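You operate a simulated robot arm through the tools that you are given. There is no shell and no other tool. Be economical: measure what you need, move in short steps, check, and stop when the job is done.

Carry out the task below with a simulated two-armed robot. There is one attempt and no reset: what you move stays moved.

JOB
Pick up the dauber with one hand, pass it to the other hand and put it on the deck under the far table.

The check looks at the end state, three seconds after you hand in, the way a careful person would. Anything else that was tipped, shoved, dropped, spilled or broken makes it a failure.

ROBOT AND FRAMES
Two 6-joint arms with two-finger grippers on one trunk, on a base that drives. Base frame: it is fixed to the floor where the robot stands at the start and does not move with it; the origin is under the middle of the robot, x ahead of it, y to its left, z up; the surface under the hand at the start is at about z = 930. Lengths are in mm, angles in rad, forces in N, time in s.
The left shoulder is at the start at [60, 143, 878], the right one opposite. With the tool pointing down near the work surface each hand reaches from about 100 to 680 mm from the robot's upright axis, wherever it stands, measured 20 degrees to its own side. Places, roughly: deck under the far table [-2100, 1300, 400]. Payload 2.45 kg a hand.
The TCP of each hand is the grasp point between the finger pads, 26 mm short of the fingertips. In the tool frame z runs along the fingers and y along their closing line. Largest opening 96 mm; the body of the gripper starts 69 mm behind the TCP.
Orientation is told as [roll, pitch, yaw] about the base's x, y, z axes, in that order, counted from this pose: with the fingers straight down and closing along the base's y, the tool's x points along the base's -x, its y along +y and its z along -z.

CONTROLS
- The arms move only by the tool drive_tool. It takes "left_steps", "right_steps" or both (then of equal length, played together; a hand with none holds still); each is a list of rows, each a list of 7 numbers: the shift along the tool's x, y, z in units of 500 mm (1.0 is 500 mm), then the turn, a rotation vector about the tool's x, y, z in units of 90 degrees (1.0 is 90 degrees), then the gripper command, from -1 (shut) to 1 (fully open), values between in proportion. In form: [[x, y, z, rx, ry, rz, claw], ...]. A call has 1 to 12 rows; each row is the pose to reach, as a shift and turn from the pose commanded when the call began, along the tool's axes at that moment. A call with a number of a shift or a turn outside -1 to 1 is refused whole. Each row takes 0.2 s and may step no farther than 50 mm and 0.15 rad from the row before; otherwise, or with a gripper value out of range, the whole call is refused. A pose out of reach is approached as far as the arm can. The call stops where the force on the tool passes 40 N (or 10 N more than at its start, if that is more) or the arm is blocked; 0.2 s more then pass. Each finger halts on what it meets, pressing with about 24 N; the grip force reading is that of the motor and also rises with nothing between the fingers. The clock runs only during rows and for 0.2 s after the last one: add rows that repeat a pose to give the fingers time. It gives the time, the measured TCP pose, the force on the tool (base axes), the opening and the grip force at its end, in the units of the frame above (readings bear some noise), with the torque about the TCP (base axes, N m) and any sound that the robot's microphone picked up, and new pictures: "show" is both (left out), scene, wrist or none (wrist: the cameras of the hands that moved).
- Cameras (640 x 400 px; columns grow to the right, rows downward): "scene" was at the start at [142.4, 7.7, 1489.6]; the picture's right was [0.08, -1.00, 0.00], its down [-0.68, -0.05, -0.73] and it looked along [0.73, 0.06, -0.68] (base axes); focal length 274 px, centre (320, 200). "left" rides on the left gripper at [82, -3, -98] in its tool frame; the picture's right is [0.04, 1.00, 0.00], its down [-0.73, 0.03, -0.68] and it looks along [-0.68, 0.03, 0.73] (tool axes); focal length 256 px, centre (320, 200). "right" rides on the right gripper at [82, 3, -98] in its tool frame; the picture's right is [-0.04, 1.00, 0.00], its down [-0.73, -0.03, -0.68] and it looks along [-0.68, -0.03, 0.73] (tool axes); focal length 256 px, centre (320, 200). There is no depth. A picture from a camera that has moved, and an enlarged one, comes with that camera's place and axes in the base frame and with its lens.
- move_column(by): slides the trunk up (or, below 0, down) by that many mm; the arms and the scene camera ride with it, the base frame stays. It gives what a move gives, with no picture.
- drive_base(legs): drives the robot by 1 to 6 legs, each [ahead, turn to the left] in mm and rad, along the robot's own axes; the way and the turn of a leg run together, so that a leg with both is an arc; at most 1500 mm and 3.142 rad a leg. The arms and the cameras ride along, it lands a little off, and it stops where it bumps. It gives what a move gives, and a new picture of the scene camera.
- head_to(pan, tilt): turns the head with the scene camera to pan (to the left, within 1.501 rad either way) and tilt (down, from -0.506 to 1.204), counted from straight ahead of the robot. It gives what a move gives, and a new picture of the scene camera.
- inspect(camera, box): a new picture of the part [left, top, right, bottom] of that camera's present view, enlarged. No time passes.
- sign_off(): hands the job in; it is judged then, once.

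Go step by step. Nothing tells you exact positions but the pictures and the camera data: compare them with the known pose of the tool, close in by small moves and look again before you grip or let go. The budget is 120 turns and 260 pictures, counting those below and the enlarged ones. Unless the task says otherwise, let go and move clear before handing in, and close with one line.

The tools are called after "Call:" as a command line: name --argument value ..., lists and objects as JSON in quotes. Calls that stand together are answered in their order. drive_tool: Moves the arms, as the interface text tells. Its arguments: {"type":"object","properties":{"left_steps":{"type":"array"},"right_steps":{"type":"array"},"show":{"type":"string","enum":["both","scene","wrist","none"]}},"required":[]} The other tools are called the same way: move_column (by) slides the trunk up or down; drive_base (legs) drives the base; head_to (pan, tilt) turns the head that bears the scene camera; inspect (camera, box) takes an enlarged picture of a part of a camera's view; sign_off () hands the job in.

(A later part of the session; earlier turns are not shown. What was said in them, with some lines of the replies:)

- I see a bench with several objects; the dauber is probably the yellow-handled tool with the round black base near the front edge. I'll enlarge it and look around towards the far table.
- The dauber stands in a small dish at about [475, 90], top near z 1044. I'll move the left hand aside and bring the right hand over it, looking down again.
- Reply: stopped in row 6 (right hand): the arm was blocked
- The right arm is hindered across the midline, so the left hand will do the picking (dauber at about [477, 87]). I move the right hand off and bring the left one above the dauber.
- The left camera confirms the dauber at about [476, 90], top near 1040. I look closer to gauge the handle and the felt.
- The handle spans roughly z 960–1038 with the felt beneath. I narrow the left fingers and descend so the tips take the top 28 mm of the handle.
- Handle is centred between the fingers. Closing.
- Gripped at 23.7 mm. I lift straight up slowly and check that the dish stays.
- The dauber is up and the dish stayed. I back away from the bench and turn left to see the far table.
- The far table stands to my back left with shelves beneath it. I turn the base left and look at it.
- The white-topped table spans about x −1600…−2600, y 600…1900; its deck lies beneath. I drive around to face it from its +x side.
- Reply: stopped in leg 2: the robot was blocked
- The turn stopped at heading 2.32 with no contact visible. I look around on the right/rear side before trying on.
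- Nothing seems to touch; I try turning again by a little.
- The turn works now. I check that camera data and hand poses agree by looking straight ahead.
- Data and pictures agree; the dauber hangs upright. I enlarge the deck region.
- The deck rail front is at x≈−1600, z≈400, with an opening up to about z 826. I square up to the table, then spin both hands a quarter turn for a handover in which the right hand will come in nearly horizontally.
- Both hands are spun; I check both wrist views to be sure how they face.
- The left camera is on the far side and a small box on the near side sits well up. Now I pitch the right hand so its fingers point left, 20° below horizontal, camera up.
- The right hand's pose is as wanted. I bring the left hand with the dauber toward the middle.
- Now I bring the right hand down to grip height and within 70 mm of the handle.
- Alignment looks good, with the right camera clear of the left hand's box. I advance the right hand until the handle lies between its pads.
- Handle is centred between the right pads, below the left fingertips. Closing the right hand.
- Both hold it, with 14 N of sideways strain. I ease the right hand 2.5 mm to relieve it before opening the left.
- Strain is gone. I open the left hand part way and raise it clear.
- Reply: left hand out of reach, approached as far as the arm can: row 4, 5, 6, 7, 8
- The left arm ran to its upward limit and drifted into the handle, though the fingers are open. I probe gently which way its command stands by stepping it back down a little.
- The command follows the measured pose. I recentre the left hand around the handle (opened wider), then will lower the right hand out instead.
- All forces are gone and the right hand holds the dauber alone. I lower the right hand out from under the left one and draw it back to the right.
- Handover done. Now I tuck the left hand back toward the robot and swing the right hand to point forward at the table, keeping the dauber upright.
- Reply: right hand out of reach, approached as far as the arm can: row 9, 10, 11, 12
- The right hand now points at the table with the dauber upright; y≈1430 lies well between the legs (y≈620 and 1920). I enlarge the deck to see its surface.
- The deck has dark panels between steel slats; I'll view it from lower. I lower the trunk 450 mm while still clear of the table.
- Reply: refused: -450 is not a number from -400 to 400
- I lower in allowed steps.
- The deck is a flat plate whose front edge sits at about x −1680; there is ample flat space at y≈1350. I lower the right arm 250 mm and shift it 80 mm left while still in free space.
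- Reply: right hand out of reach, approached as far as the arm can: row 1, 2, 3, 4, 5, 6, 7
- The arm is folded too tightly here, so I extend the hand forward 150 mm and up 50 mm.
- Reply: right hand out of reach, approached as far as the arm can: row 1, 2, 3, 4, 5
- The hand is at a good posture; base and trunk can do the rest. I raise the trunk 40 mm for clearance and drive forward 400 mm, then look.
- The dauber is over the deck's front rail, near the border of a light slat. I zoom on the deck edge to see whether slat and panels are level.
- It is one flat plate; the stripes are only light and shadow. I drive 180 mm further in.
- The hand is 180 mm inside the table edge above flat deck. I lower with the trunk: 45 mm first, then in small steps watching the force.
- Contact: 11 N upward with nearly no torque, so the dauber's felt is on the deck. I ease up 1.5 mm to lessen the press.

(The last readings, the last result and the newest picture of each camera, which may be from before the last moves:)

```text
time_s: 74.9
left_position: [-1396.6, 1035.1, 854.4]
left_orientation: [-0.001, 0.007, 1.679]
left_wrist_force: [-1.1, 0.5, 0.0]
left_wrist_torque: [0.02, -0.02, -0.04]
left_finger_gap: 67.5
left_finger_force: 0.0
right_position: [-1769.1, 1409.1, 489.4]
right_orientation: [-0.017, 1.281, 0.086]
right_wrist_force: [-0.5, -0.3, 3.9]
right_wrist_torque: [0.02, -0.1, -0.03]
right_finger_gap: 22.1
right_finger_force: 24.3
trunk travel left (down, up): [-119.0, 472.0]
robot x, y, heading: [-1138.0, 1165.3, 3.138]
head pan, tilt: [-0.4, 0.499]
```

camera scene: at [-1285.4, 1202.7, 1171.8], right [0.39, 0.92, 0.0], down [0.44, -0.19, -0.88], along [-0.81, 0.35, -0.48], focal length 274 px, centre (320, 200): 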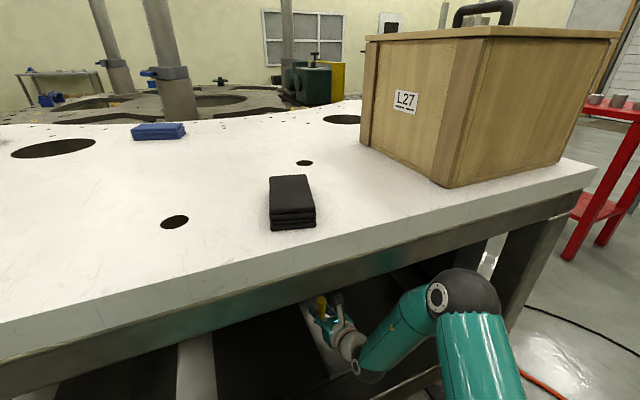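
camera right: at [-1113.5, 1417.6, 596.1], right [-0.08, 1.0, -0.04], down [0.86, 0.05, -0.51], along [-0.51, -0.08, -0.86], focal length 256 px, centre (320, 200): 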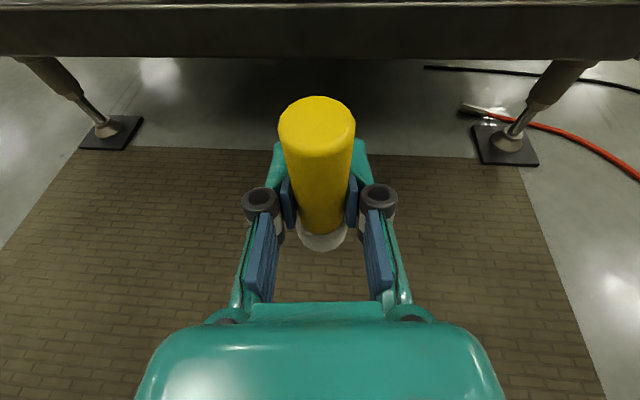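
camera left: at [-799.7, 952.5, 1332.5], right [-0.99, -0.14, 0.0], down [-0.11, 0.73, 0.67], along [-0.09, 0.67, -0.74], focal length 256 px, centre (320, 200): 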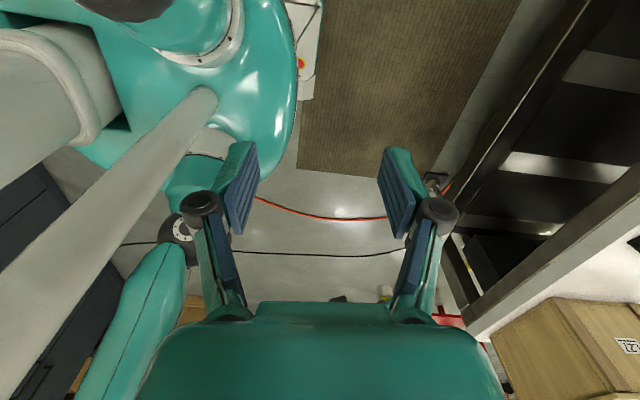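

Light touch of 4 N remains. I open the right hand in place and look.

Call:
drive_tool --right_steps '[[0, 0, 0, 0, 0, 0, -0.4], [0, 0, 0, 0, 0, 0, -0.2], [0, 0, 0, 0, 0, 0, 0.1], [0, 0, 0, 0, 0, 0, 0.4], [0, 0, 0, 0, 0, 0, 0.4]]' --show "wrist"

```text
time_s: 76.1
left_position: [-1396.9, 1034.4, 853.1]
left_orientation: [-0.002, 0.007, 1.681]
left_wrist_force: [0.4, -0.8, -0.1]
left_wrist_torque: [0.02, 0.0, -0.01]
left_finger_gap: 67.0
left_finger_force: 0.0
right_position: [-1769.5, 1409.2, 488.8]
right_orientation: [-0.012, 1.283, 0.088]
right_wrist_force: [0.1, 0.5, 0.1]
right_wrist_torque: [0.01, 0.0, 0.04]
right_finger_gap: 67.2
right_finger_force: 0.2
trunk travel left (down, up): [-119.0, 472.0]
robot x, y, heading: [-1140.7, 1166.3, 3.131]
head pan, tilt: [-0.4, 0.499]
camera right: at [-1699.8, 1419.0, 595.8], right [-0.09, 1.0, -0.04], down [0.86, 0.06, -0.51], along [-0.51, -0.08, -0.86], focal length 256 px, centre (320, 200)
```

right: 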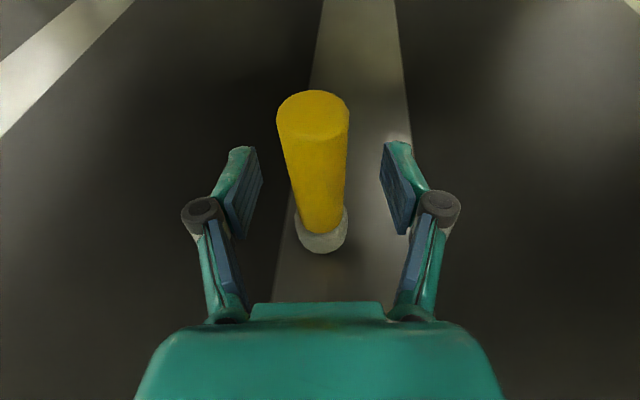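

The dauber stands free on the deck. I back the base straight out.

Call:
drive_base --legs '[[-120, 0]]'

Call:
inspect --camera "right" --box '[0, 0, 640, 400]'

```text
time_s: 77.3
left_position: [-1275.7, 1034.3, 854.2]
left_orientation: [-0.002, 0.006, 1.679]
left_wrist_force: [0.0, 1.4, -0.7]
left_wrist_torque: [-0.01, 0.02, 0.01]
left_finger_gap: 67.0
left_finger_force: 0.1
right_position: [-1648.6, 1407.9, 488.6]
right_orientation: [-0.012, 1.283, 0.09]
right_wrist_force: [-1.1, 0.0, -0.1]
right_wrist_torque: [-0.01, 0.0, 0.02]
right_finger_gap: 67.0
right_finger_force: 0.0
trunk travel left (down, up): [-119.0, 472.0]
robot x, y, heading: [-1021.3, 1165.3, 3.135]
head pan, tilt: [-0.4, 0.499]
camera scene: at [-1164.4, 1202.0, 1130.3], right [0.39, 0.92, 0.0], down [0.44, -0.19, -0.88], along [-0.81, 0.35, -0.48], focal length 274 px, centre (320, 200)
```

scene: 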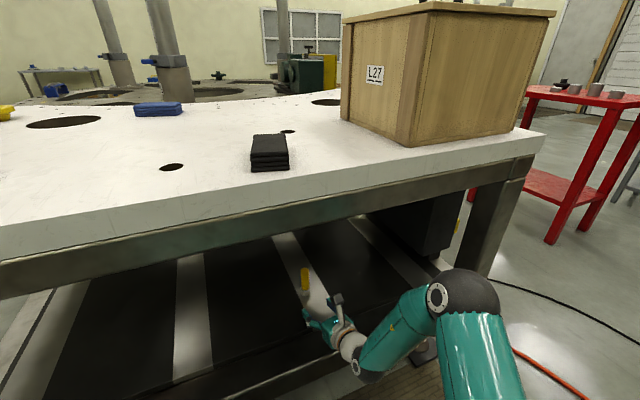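

```text
1.00 times, centred on (320, 200) of right (not enlarged: the box is as wide or as high as the picture)
camera zoom: at [-1578.9, 1418.0, 595.7], right [-0.09, 1.0, -0.04], down [0.86, 0.06, -0.51], along [-0.51, -0.08, -0.86], focal length 256 px, centre (320, 200)
```

zoom: 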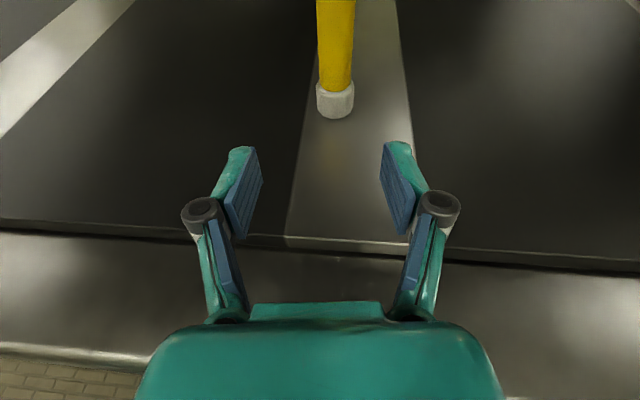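

The dauber stands upright alone well inside the deck edge and the hand is clear of it. I back off fully and take a last look.

Call:
drive_base --legs '[[-350, 0]]'

Call:
inspect --camera "scene" --box '[150, 130, 450, 320]'

```text
time_s: 79.7
left_position: [-922.4, 1032.3, 850.2]
left_orientation: [-0.001, 0.009, 1.679]
left_wrist_force: [0.1, -0.4, -0.2]
left_wrist_torque: [0.02, -0.03, 0.0]
left_finger_gap: 67.4
left_finger_force: 0.0
right_position: [-1296.6, 1406.4, 488.1]
right_orientation: [-0.012, 1.285, 0.088]
right_wrist_force: [0.0, 0.2, 0.4]
right_wrist_torque: [0.01, -0.02, -0.03]
right_finger_gap: 67.4
right_finger_force: 0.1
trunk travel left (down, up): [-119.0, 472.0]
robot x, y, heading: [-666.6, 1164.2, 3.135]
head pan, tilt: [-0.4, 0.499]
camera scene: at [-810.5, 1200.2, 1127.6], right [0.39, 0.92, 0.0], down [0.44, -0.19, -0.88], along [-0.81, 0.35, -0.48], focal length 274 px, centre (320, 200)
```

scene: 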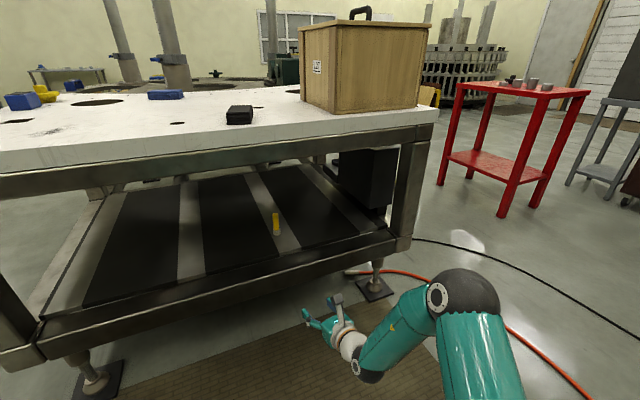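

```text
2.11 times, centred on (300, 225) of scene
camera zoom: at [-810.5, 1200.2, 1127.6], right [0.39, 0.92, 0.0], down [0.44, -0.19, -0.88], along [-0.81, 0.35, -0.48], focal length 578 px, centre (362, 147)
```

zoom: 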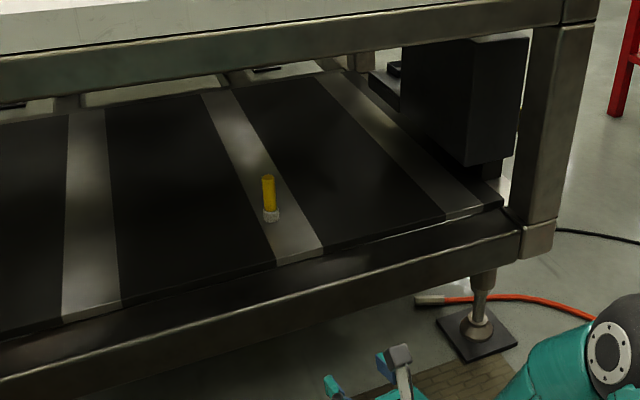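

The dauber stands upright on the deck under the far table, and both hands are clear, so I hand in.

Call:
sign_off

```text
The job is handed in.
```

The dauber is standing upright on the deck under the far table. The left hand picked it up and passed it to the right, which set it down about 180 mm in from the table's front edge. I saw nothing else moved, and both hands were clear when I handed in.
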